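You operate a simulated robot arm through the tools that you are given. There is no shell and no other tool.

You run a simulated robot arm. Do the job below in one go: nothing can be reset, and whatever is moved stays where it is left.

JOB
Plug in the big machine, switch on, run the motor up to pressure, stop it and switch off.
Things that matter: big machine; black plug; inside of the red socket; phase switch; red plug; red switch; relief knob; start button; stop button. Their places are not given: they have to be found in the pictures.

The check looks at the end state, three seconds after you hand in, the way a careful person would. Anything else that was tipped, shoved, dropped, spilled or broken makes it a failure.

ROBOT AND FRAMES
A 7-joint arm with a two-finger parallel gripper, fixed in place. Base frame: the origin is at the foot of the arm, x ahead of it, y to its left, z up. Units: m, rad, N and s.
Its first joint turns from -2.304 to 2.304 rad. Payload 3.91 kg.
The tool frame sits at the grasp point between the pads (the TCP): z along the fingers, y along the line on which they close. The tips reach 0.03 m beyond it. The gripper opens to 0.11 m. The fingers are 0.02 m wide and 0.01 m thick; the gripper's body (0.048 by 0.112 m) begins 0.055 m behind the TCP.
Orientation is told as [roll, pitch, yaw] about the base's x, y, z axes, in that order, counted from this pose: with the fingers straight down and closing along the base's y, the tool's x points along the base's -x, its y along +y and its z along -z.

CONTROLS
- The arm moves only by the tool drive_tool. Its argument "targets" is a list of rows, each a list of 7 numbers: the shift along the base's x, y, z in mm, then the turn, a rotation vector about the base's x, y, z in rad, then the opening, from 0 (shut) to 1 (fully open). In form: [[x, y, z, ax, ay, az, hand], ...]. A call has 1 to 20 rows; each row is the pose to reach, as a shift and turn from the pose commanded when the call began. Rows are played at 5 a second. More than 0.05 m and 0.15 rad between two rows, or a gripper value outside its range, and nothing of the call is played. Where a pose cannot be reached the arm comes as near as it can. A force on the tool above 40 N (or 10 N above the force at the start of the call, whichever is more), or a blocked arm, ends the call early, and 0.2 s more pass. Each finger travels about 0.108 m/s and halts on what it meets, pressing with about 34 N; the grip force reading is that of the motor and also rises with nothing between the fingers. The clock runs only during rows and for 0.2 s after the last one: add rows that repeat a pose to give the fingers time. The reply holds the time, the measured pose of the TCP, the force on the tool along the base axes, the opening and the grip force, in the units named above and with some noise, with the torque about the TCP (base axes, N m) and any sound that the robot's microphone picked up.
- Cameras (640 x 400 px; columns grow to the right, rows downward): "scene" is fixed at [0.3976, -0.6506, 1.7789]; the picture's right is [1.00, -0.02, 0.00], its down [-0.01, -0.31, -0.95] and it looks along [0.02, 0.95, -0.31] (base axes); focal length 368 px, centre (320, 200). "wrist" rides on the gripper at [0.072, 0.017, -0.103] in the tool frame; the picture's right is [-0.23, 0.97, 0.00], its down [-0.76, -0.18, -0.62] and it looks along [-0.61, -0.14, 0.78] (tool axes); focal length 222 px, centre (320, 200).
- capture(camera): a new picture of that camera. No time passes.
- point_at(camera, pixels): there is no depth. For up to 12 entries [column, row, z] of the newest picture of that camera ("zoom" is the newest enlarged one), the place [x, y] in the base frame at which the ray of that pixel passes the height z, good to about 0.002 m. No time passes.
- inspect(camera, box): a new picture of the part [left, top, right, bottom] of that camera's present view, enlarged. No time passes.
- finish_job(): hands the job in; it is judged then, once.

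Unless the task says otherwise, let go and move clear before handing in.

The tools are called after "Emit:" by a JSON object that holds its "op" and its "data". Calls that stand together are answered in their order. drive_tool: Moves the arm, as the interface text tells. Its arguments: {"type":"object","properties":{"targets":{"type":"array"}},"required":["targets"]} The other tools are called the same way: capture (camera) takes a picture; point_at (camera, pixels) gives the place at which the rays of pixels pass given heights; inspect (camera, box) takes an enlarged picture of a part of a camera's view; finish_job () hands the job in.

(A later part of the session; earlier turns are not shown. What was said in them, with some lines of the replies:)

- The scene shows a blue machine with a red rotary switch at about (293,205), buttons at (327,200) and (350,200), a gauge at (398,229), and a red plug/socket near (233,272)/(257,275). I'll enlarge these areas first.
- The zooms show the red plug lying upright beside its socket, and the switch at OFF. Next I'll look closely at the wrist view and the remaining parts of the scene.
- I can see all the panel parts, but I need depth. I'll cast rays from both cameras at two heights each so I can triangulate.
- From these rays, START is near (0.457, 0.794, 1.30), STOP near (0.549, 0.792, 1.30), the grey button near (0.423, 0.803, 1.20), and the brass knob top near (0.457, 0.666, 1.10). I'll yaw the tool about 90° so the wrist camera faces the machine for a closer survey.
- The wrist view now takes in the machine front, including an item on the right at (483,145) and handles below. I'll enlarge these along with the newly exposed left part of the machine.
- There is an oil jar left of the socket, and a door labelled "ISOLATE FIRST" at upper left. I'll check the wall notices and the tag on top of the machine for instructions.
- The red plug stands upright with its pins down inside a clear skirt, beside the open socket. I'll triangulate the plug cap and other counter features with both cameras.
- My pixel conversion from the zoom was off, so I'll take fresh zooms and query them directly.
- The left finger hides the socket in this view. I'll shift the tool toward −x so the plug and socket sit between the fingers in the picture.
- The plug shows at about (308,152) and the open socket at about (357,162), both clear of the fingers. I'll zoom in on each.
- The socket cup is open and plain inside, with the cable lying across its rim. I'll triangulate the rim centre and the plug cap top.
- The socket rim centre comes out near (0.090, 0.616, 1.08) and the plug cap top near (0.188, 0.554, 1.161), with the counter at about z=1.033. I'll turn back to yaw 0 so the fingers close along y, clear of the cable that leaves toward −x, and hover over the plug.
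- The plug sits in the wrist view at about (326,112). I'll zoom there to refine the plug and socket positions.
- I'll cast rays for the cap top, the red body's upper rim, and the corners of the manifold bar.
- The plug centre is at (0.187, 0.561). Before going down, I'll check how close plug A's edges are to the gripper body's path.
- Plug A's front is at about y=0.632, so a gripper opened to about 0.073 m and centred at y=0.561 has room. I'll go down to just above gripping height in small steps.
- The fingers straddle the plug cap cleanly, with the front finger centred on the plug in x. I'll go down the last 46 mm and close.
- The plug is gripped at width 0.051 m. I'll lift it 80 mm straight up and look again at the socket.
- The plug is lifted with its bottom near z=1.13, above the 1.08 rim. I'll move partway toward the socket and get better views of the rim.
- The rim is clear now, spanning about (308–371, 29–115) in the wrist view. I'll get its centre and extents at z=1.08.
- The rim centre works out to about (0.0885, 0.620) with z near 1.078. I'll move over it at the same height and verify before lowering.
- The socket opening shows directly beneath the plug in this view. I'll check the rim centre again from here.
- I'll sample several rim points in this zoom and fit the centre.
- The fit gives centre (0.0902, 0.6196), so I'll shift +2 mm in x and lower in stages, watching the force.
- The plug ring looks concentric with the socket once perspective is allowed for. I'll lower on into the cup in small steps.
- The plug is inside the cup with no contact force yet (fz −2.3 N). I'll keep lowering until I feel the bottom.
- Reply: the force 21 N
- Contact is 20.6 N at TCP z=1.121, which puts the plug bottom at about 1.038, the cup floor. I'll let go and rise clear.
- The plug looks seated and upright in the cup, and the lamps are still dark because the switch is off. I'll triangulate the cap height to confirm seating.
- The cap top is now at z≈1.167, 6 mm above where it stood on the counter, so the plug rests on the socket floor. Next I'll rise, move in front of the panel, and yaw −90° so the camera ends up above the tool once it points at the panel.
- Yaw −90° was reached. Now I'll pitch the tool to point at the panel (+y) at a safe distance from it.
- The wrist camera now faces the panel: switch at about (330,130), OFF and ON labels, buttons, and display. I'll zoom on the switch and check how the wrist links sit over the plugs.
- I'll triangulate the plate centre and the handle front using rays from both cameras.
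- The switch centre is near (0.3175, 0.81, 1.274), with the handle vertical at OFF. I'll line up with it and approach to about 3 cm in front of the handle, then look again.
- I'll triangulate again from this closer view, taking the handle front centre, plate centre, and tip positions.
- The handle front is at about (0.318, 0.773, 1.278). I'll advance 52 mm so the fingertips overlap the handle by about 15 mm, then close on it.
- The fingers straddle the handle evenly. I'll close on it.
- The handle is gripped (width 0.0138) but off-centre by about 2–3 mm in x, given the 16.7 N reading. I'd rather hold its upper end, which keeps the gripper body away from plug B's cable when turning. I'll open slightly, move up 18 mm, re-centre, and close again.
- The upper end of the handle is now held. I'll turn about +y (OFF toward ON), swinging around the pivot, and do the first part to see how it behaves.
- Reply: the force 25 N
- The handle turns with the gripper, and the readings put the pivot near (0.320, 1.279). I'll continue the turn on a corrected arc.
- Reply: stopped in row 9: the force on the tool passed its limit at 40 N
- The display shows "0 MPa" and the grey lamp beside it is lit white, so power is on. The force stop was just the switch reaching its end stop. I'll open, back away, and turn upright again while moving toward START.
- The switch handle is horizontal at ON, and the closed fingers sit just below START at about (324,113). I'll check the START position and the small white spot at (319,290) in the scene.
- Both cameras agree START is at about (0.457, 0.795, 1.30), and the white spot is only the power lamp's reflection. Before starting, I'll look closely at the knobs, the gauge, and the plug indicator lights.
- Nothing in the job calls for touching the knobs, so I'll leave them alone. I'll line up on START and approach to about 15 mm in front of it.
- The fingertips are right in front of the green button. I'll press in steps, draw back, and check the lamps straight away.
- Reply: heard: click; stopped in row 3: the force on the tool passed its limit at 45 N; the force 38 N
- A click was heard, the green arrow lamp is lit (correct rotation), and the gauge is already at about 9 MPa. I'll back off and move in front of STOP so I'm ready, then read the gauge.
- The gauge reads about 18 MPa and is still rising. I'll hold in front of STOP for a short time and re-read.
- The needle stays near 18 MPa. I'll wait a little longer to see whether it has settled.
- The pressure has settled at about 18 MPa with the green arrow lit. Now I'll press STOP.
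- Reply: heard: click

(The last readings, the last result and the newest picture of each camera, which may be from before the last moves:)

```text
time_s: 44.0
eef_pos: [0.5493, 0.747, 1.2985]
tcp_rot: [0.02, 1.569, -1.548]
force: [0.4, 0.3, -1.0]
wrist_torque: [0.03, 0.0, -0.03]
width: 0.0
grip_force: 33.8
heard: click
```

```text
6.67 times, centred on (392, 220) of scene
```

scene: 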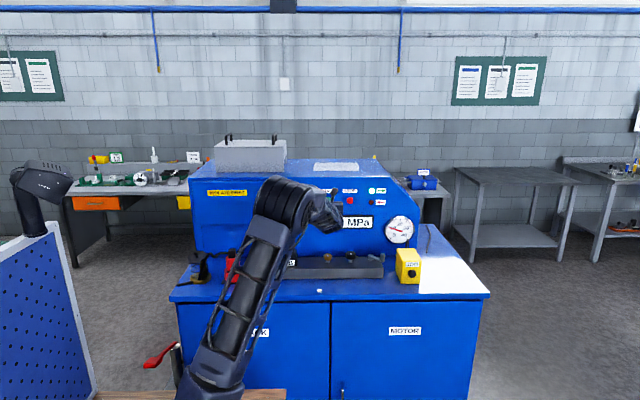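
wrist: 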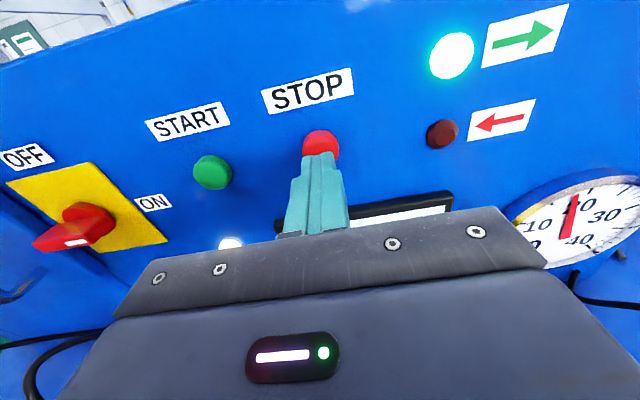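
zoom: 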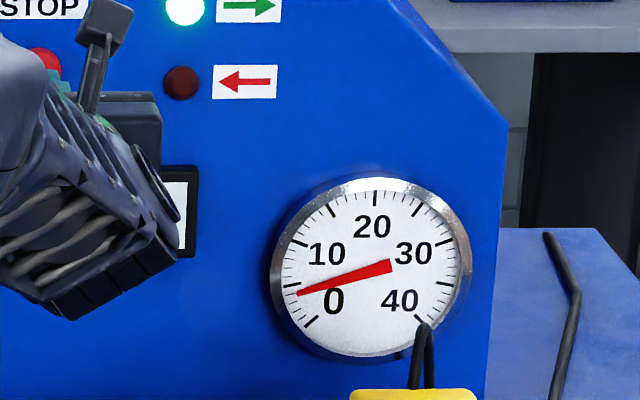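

A click was heard and the gauge is falling (about 3 MPa). I'll back away from STOP and go to the switch, turned so the fingers straddle the now-horizontal handle's right end.

Emit:
{"op": "drive_tool", "data": {"targets": [[0, -25, 0, 0, 0, 0, 0], [-15, -65, 0, 0, 0.1, 0, 0.05], [-45, -95, -3, 0, 0.24, 0, 0.1], [-75, -95, -6, 0, 0.38, 0, 0.2], [-105, -95, -9, 0, 0.52, 0, 0.3], [-135, -95, -12, 0, 0.66, 0, 0.3], [-160, -95, -15, 0, 0.8, 0, 0.3], [-185, -95, -18.5, 0, 0.94, 0, 0.3], [-200, -95, -18.5, 0, 1.08, 0, 0.3], [-211, -95, -18.5, 0, 1.22, 0, 0.3], [-211, -95, -18.5, 0, 1.36, 0, 0.3], [-211, -95, -18.5, 0, 1.5, 0, 0.3], [-211, -95, -18.5, 0, 1.5708, 0, 0.3], [-211, -95, -18.5, 0, 1.5708, 0, 0.3]]}}

Emit:
{"op": "capture", "data": {"camera": "wrist"}}

Emit:
{"op": "capture", "data": {"camera": "scene"}}

Emit:
{"op": "inspect", "data": {"camera": "scene", "box": [300, 170, 434, 250]}}

```text
time_s: 47.0
eef_pos: [0.3385, 0.6514, 1.2809]
tcp_rot: [-1.574, 0.0, -3.14]
force: [0.1, 0.7, 0.1]
wrist_torque: [0.01, 0.01, 0.0]
width: 0.0333
grip_force: 0.0
```

```text
taken
```

wrist: 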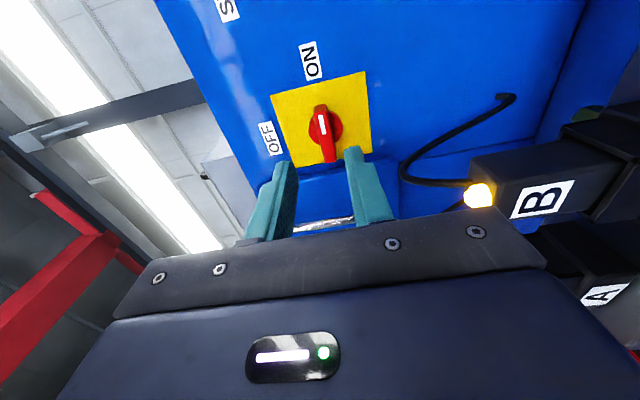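

```text
taken
```

scene: 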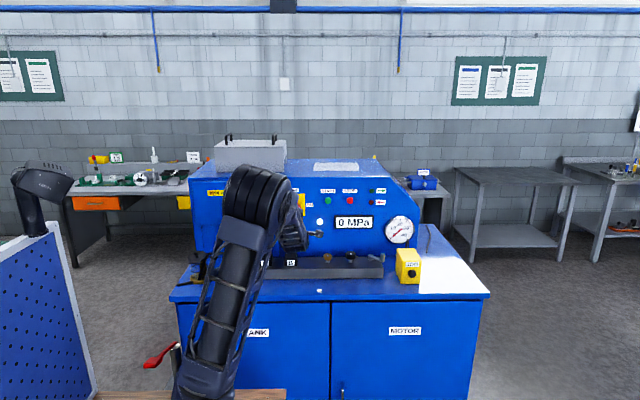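

```text
4.78 times, centred on (367, 210) of scene
```

zoom: 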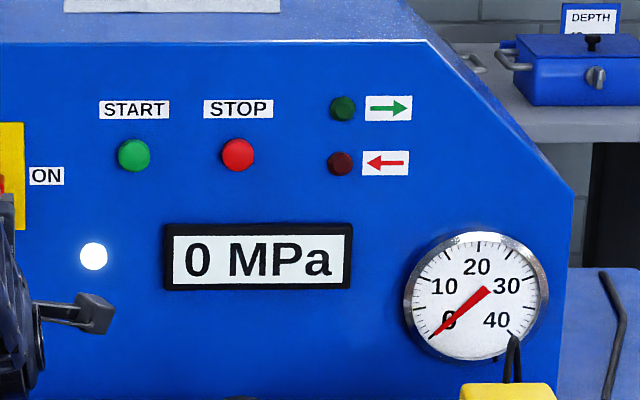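

The motor has stopped: 0 MPa, both arrow lamps dark, and the fingers are in line with the horizontal handle. I'll advance partway and check the straddle.

Emit:
{"op": "drive_tool", "data": {"targets": [[0, 30, -1, 0, 0, 0, 0.4], [0, 60, -1, 0, 0, 0, 0.4], [0, 85, -1, 0, 0, 0, 0.4], [0, 85, -1, 0, 0, 0, 0.4]]}}

Emit:
{"op": "inspect", "data": {"camera": "wrist", "box": [240, 80, 400, 220]}}

```text
time_s: 48.0
eef_pos: [0.3384, 0.7377, 1.2816]
tcp_rot: [-1.573, 0.002, -3.143]
force: [-0.4, -0.2, 0.0]
wrist_torque: [-0.01, -0.02, 0.01]
width: 0.0438
grip_force: 0.1
```

```text
2.86 times, centred on (320, 150) of wrist
```

zoom: 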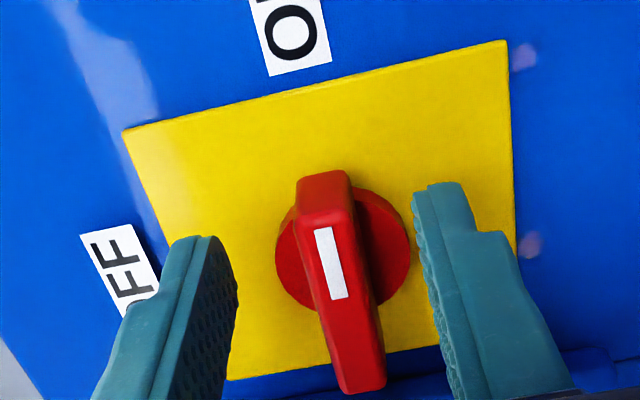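

The fingers straddle the handle. I'll advance the rest of the way and close on it.

Emit:
{"op": "drive_tool", "data": {"targets": [[0, 12, -1.5, 0, 0, 0, 0.4], [0, 19, -1.5, 0, 0, 0, 0.4], [0, 19, -1.5, 0, 0, 0, 0.3], [0, 19, -1.5, 0, 0, 0, 0.2], [0, 19, -1.5, 0, 0, 0, 0.1], [0, 19, -1.5, 0, 0, 0, 0.05], [0, 19, -1.5, 0, 0, 0, 0.05]]}}

Emit:
{"op": "inspect", "data": {"camera": "wrist", "box": [240, 80, 400, 220]}}

```text
time_s: 49.6
eef_pos: [0.3393, 0.755, 1.2794]
tcp_rot: [-1.574, 0.0, -3.141]
force: [0.9, 2.5, 5.8]
wrist_torque: [-0.51, 0.08, -0.12]
width: 0.0138
grip_force: 45.2
```

```text
2.86 times, centred on (320, 150) of wrist
```

zoom: 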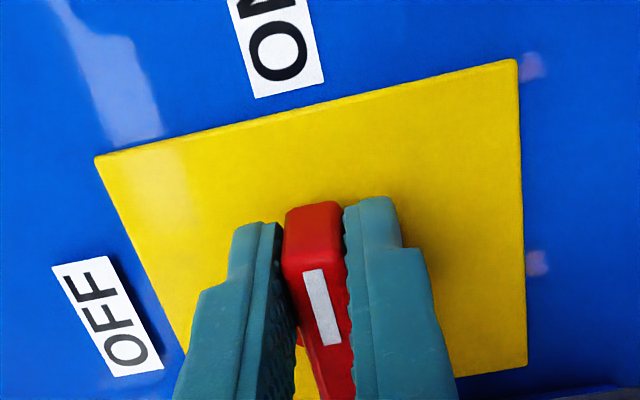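

The handle is held at (0.339, 1.279) by its right end. I'll swing it back −90° about the pivot to OFF.

Emit:
{"op": "drive_tool", "data": {"targets": [[-0.2, 0, 2.6, 0, -0.14, 0, 0.05], [-0.7, 0, 5.2, 0, -0.28, 0, 0.05], [-1.6, 0, 7.7, 0, -0.42, 0, 0.05], [-2.9, 0, 10.1, 0, -0.56, 0, 0.05], [-4.5, 0, 12.2, 0, -0.7, 0, 0.05], [-6.3, 0, 14.1, 0, -0.84, 0, 0.05]]}}

Emit:
{"op": "inspect", "data": {"camera": "wrist", "box": [240, 80, 400, 220]}}

```text
time_s: 51.0
eef_pos: [0.3323, 0.7564, 1.2932]
tcp_rot: [-1.575, 0.843, -3.142]
force: [0.3, -8.2, 10.2]
wrist_torque: [-0.09, 0.13, -0.62]
width: 0.0137
grip_force: 44.8
```

```text
2.86 times, centred on (320, 150) of wrist
```

zoom: 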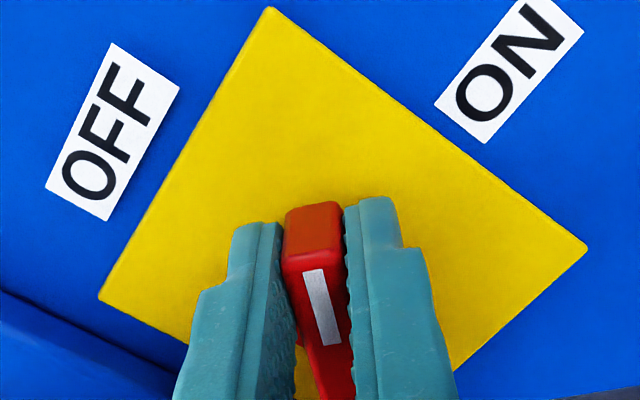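

The handle is following smoothly at about halfway. I'll complete the turn to OFF.

Emit:
{"op": "drive_tool", "data": {"targets": [[-2.1, 0, 1.7, 0, -0.14, 0, 0.05], [-4.4, 0, 3.0, 0, -0.28, 0, 0.05], [-6.9, 0, 4.0, 0, -0.42, 0, 0.05], [-9.5, 0, 4.6, 0, -0.56, 0, 0.05], [-12.1, 0, 4.9, 0, -0.7, 0, 0.05], [-12.7, 0, 4.9, 0, -0.74, 0, 0.05], [-12.7, 0, 4.9, 0, -0.74, 0, 0.05]]}}

Emit:
{"op": "capture", "data": {"camera": "wrist"}}

Emit:
{"op": "capture", "data": {"camera": "scene"}}

Emit:
{"op": "inspect", "data": {"camera": "scene", "box": [270, 170, 434, 260]}}

```text
time_s: 52.6
eef_pos: [0.3206, 0.7562, 1.2984]
tcp_rot: [1.594, 1.559, 0.024]
force: [5.7, -2.0, 15.6]
wrist_torque: [-0.72, 0.39, -0.61]
width: 0.0137
grip_force: 44.4
```

```text
taken
```

wrist: 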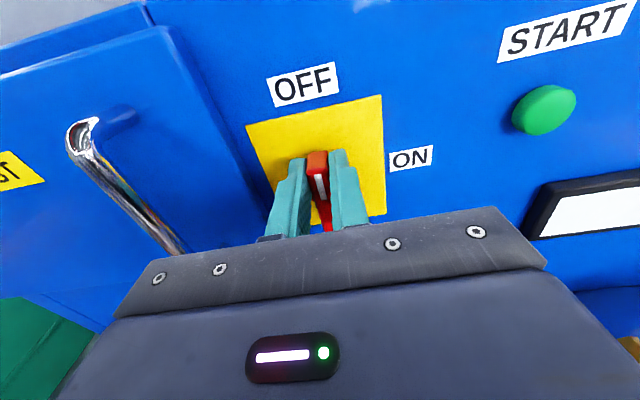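

```text
taken
```

scene: 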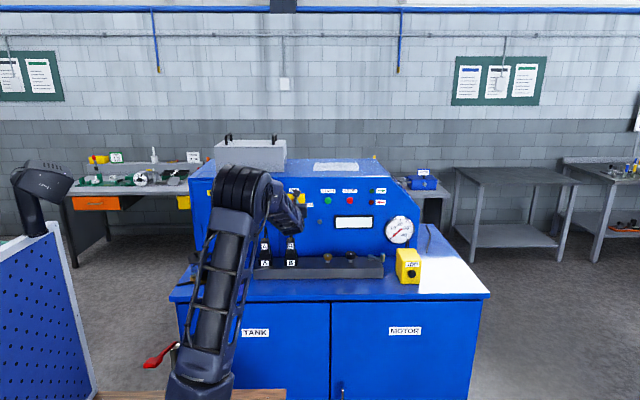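

```text
3.90 times, centred on (352, 215) of scene
```

zoom: 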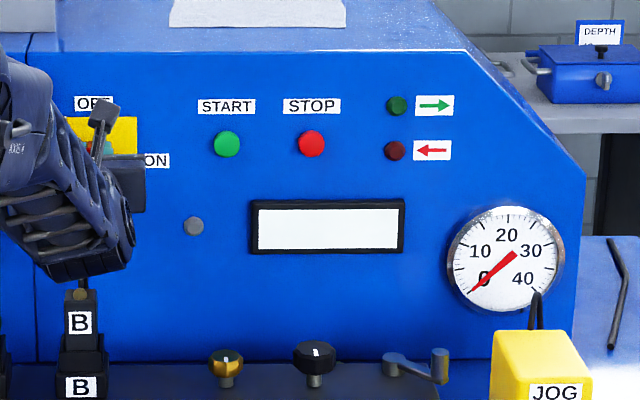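

The display and power lamp are dark and the handle points up at OFF. I'll release the handle and back well away.

Emit:
{"op": "drive_tool", "data": {"targets": [[0, 0, 0, 0, 0, 0, 0.15], [0, 0, 0, 0, 0, 0, 0.35], [0, 0, 0, 0, 0, 0, 0.35], [0, -20, 0, 0, 0, 0, 0.35], [0, -55, 5, 0, 0, 0, 0.35], [0, -95, 20, 0, 0, 0, 0.35], [0, -130, 40, 0, 0, 0, 0.35], [0, -160, 60, 0, 0, 0, 0.35], [0, -185, 80, 0, 0, 0, 0.35]]}}

Emit:
{"op": "capture", "data": {"camera": "wrist"}}

Emit:
{"op": "capture", "data": {"camera": "scene"}}

Emit:
{"op": "inspect", "data": {"camera": "wrist", "box": [230, 60, 440, 200]}}

```text
time_s: 54.6
eef_pos: [0.3218, 0.5698, 1.3773]
tcp_rot: [1.34, 1.56, -0.227]
force: [0.9, 0.5, -1.0]
wrist_torque: [0.02, 0.01, 0.01]
width: 0.0386
grip_force: 0.1
```

```text
taken
```

wrist: 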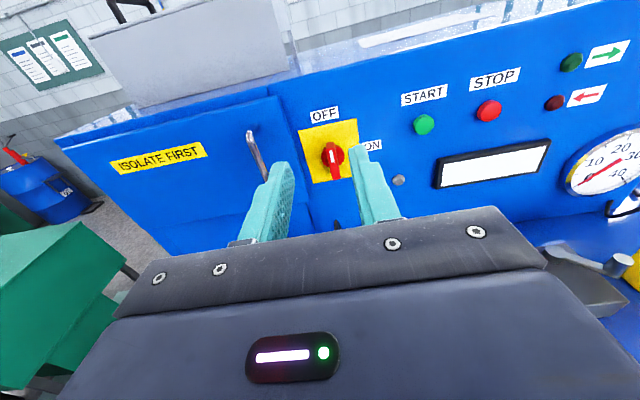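

```text
taken
```

scene: 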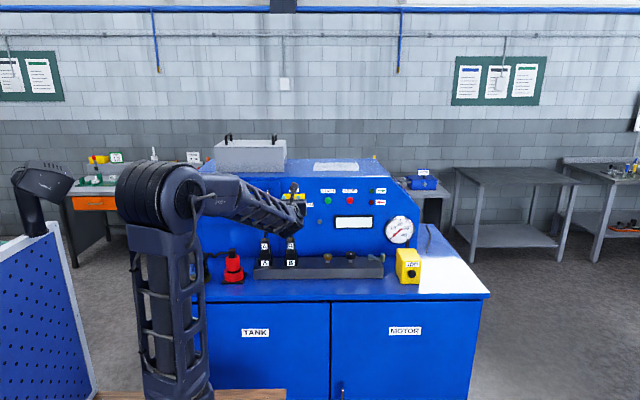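

```text
2.86 times, centred on (335, 130) of wrist
```

zoom: 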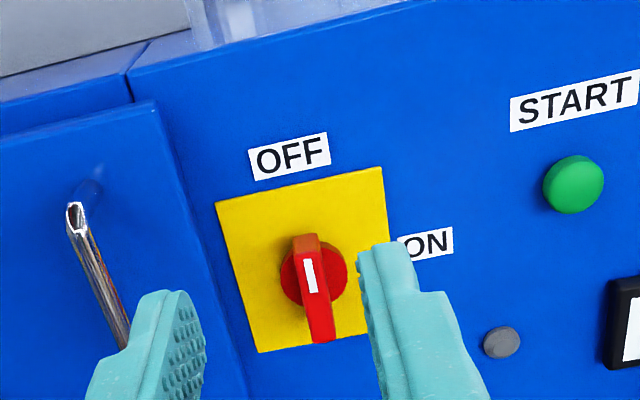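

The switch sits vertical at OFF and the gripper is clear of it. I'll do one last check of the plug, the black plugs, the knobs, and the door.

Emit:
{"op": "inspect", "data": {"camera": "scene", "box": [200, 225, 328, 300]}}

Emit:
{"op": "inspect", "data": {"camera": "scene", "box": [300, 175, 444, 290]}}

```text
5.00 times, centred on (264, 262) of scene
```

zoom: 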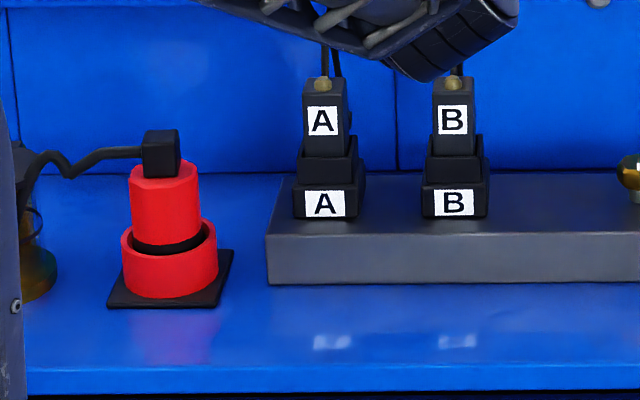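

```text
3.48 times, centred on (372, 232) of scene
```

zoom: 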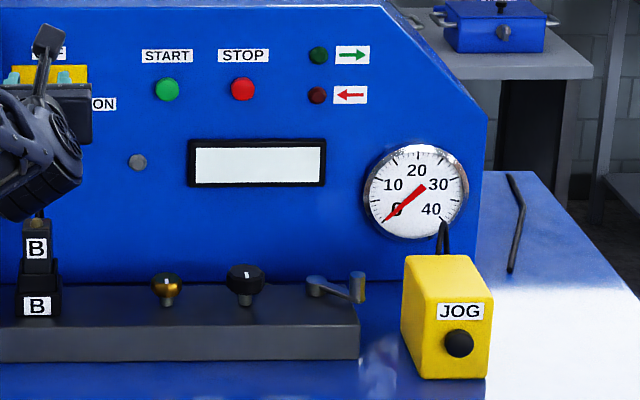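

The plug is upright in its socket, black plugs A and B and the knobs are undisturbed, the gauge reads 0, and the switch is OFF with the display dark. I'm handing in.

Emit:
{"op": "finish_job", "data": {}}

```text
The job is handed in.
```

The big machine is plugged in, was run up to pressure, and is now stopped and switched off. I've handed the job in and don't know the result of the check.

- **Plug:** the red plug sits upright in the red socket, down on the socket floor.
- **Switch on:** turning the red switch to ON lit the power lamp, and the display showed 0 MPa.
- **Run:** pressing START lit the green arrow lamp, so the rotation was correct and I left the phase switch alone. The pressure rose to about 18 MPa on the gauge and held there for about a second. The arm hid the display, so I couldn't compare its figure.
- **Stop:** after STOP the pressure fell back to 0 and both arrow lamps went dark.
- **Switch off:** the red switch is back at OFF, and the display and power lamp are dark.

I didn't touch the relief knob, the two black plugs or the "ISOLATE FIRST" door, and they look undisturbed in the last pictures. The gripper is open and clear of the machine.
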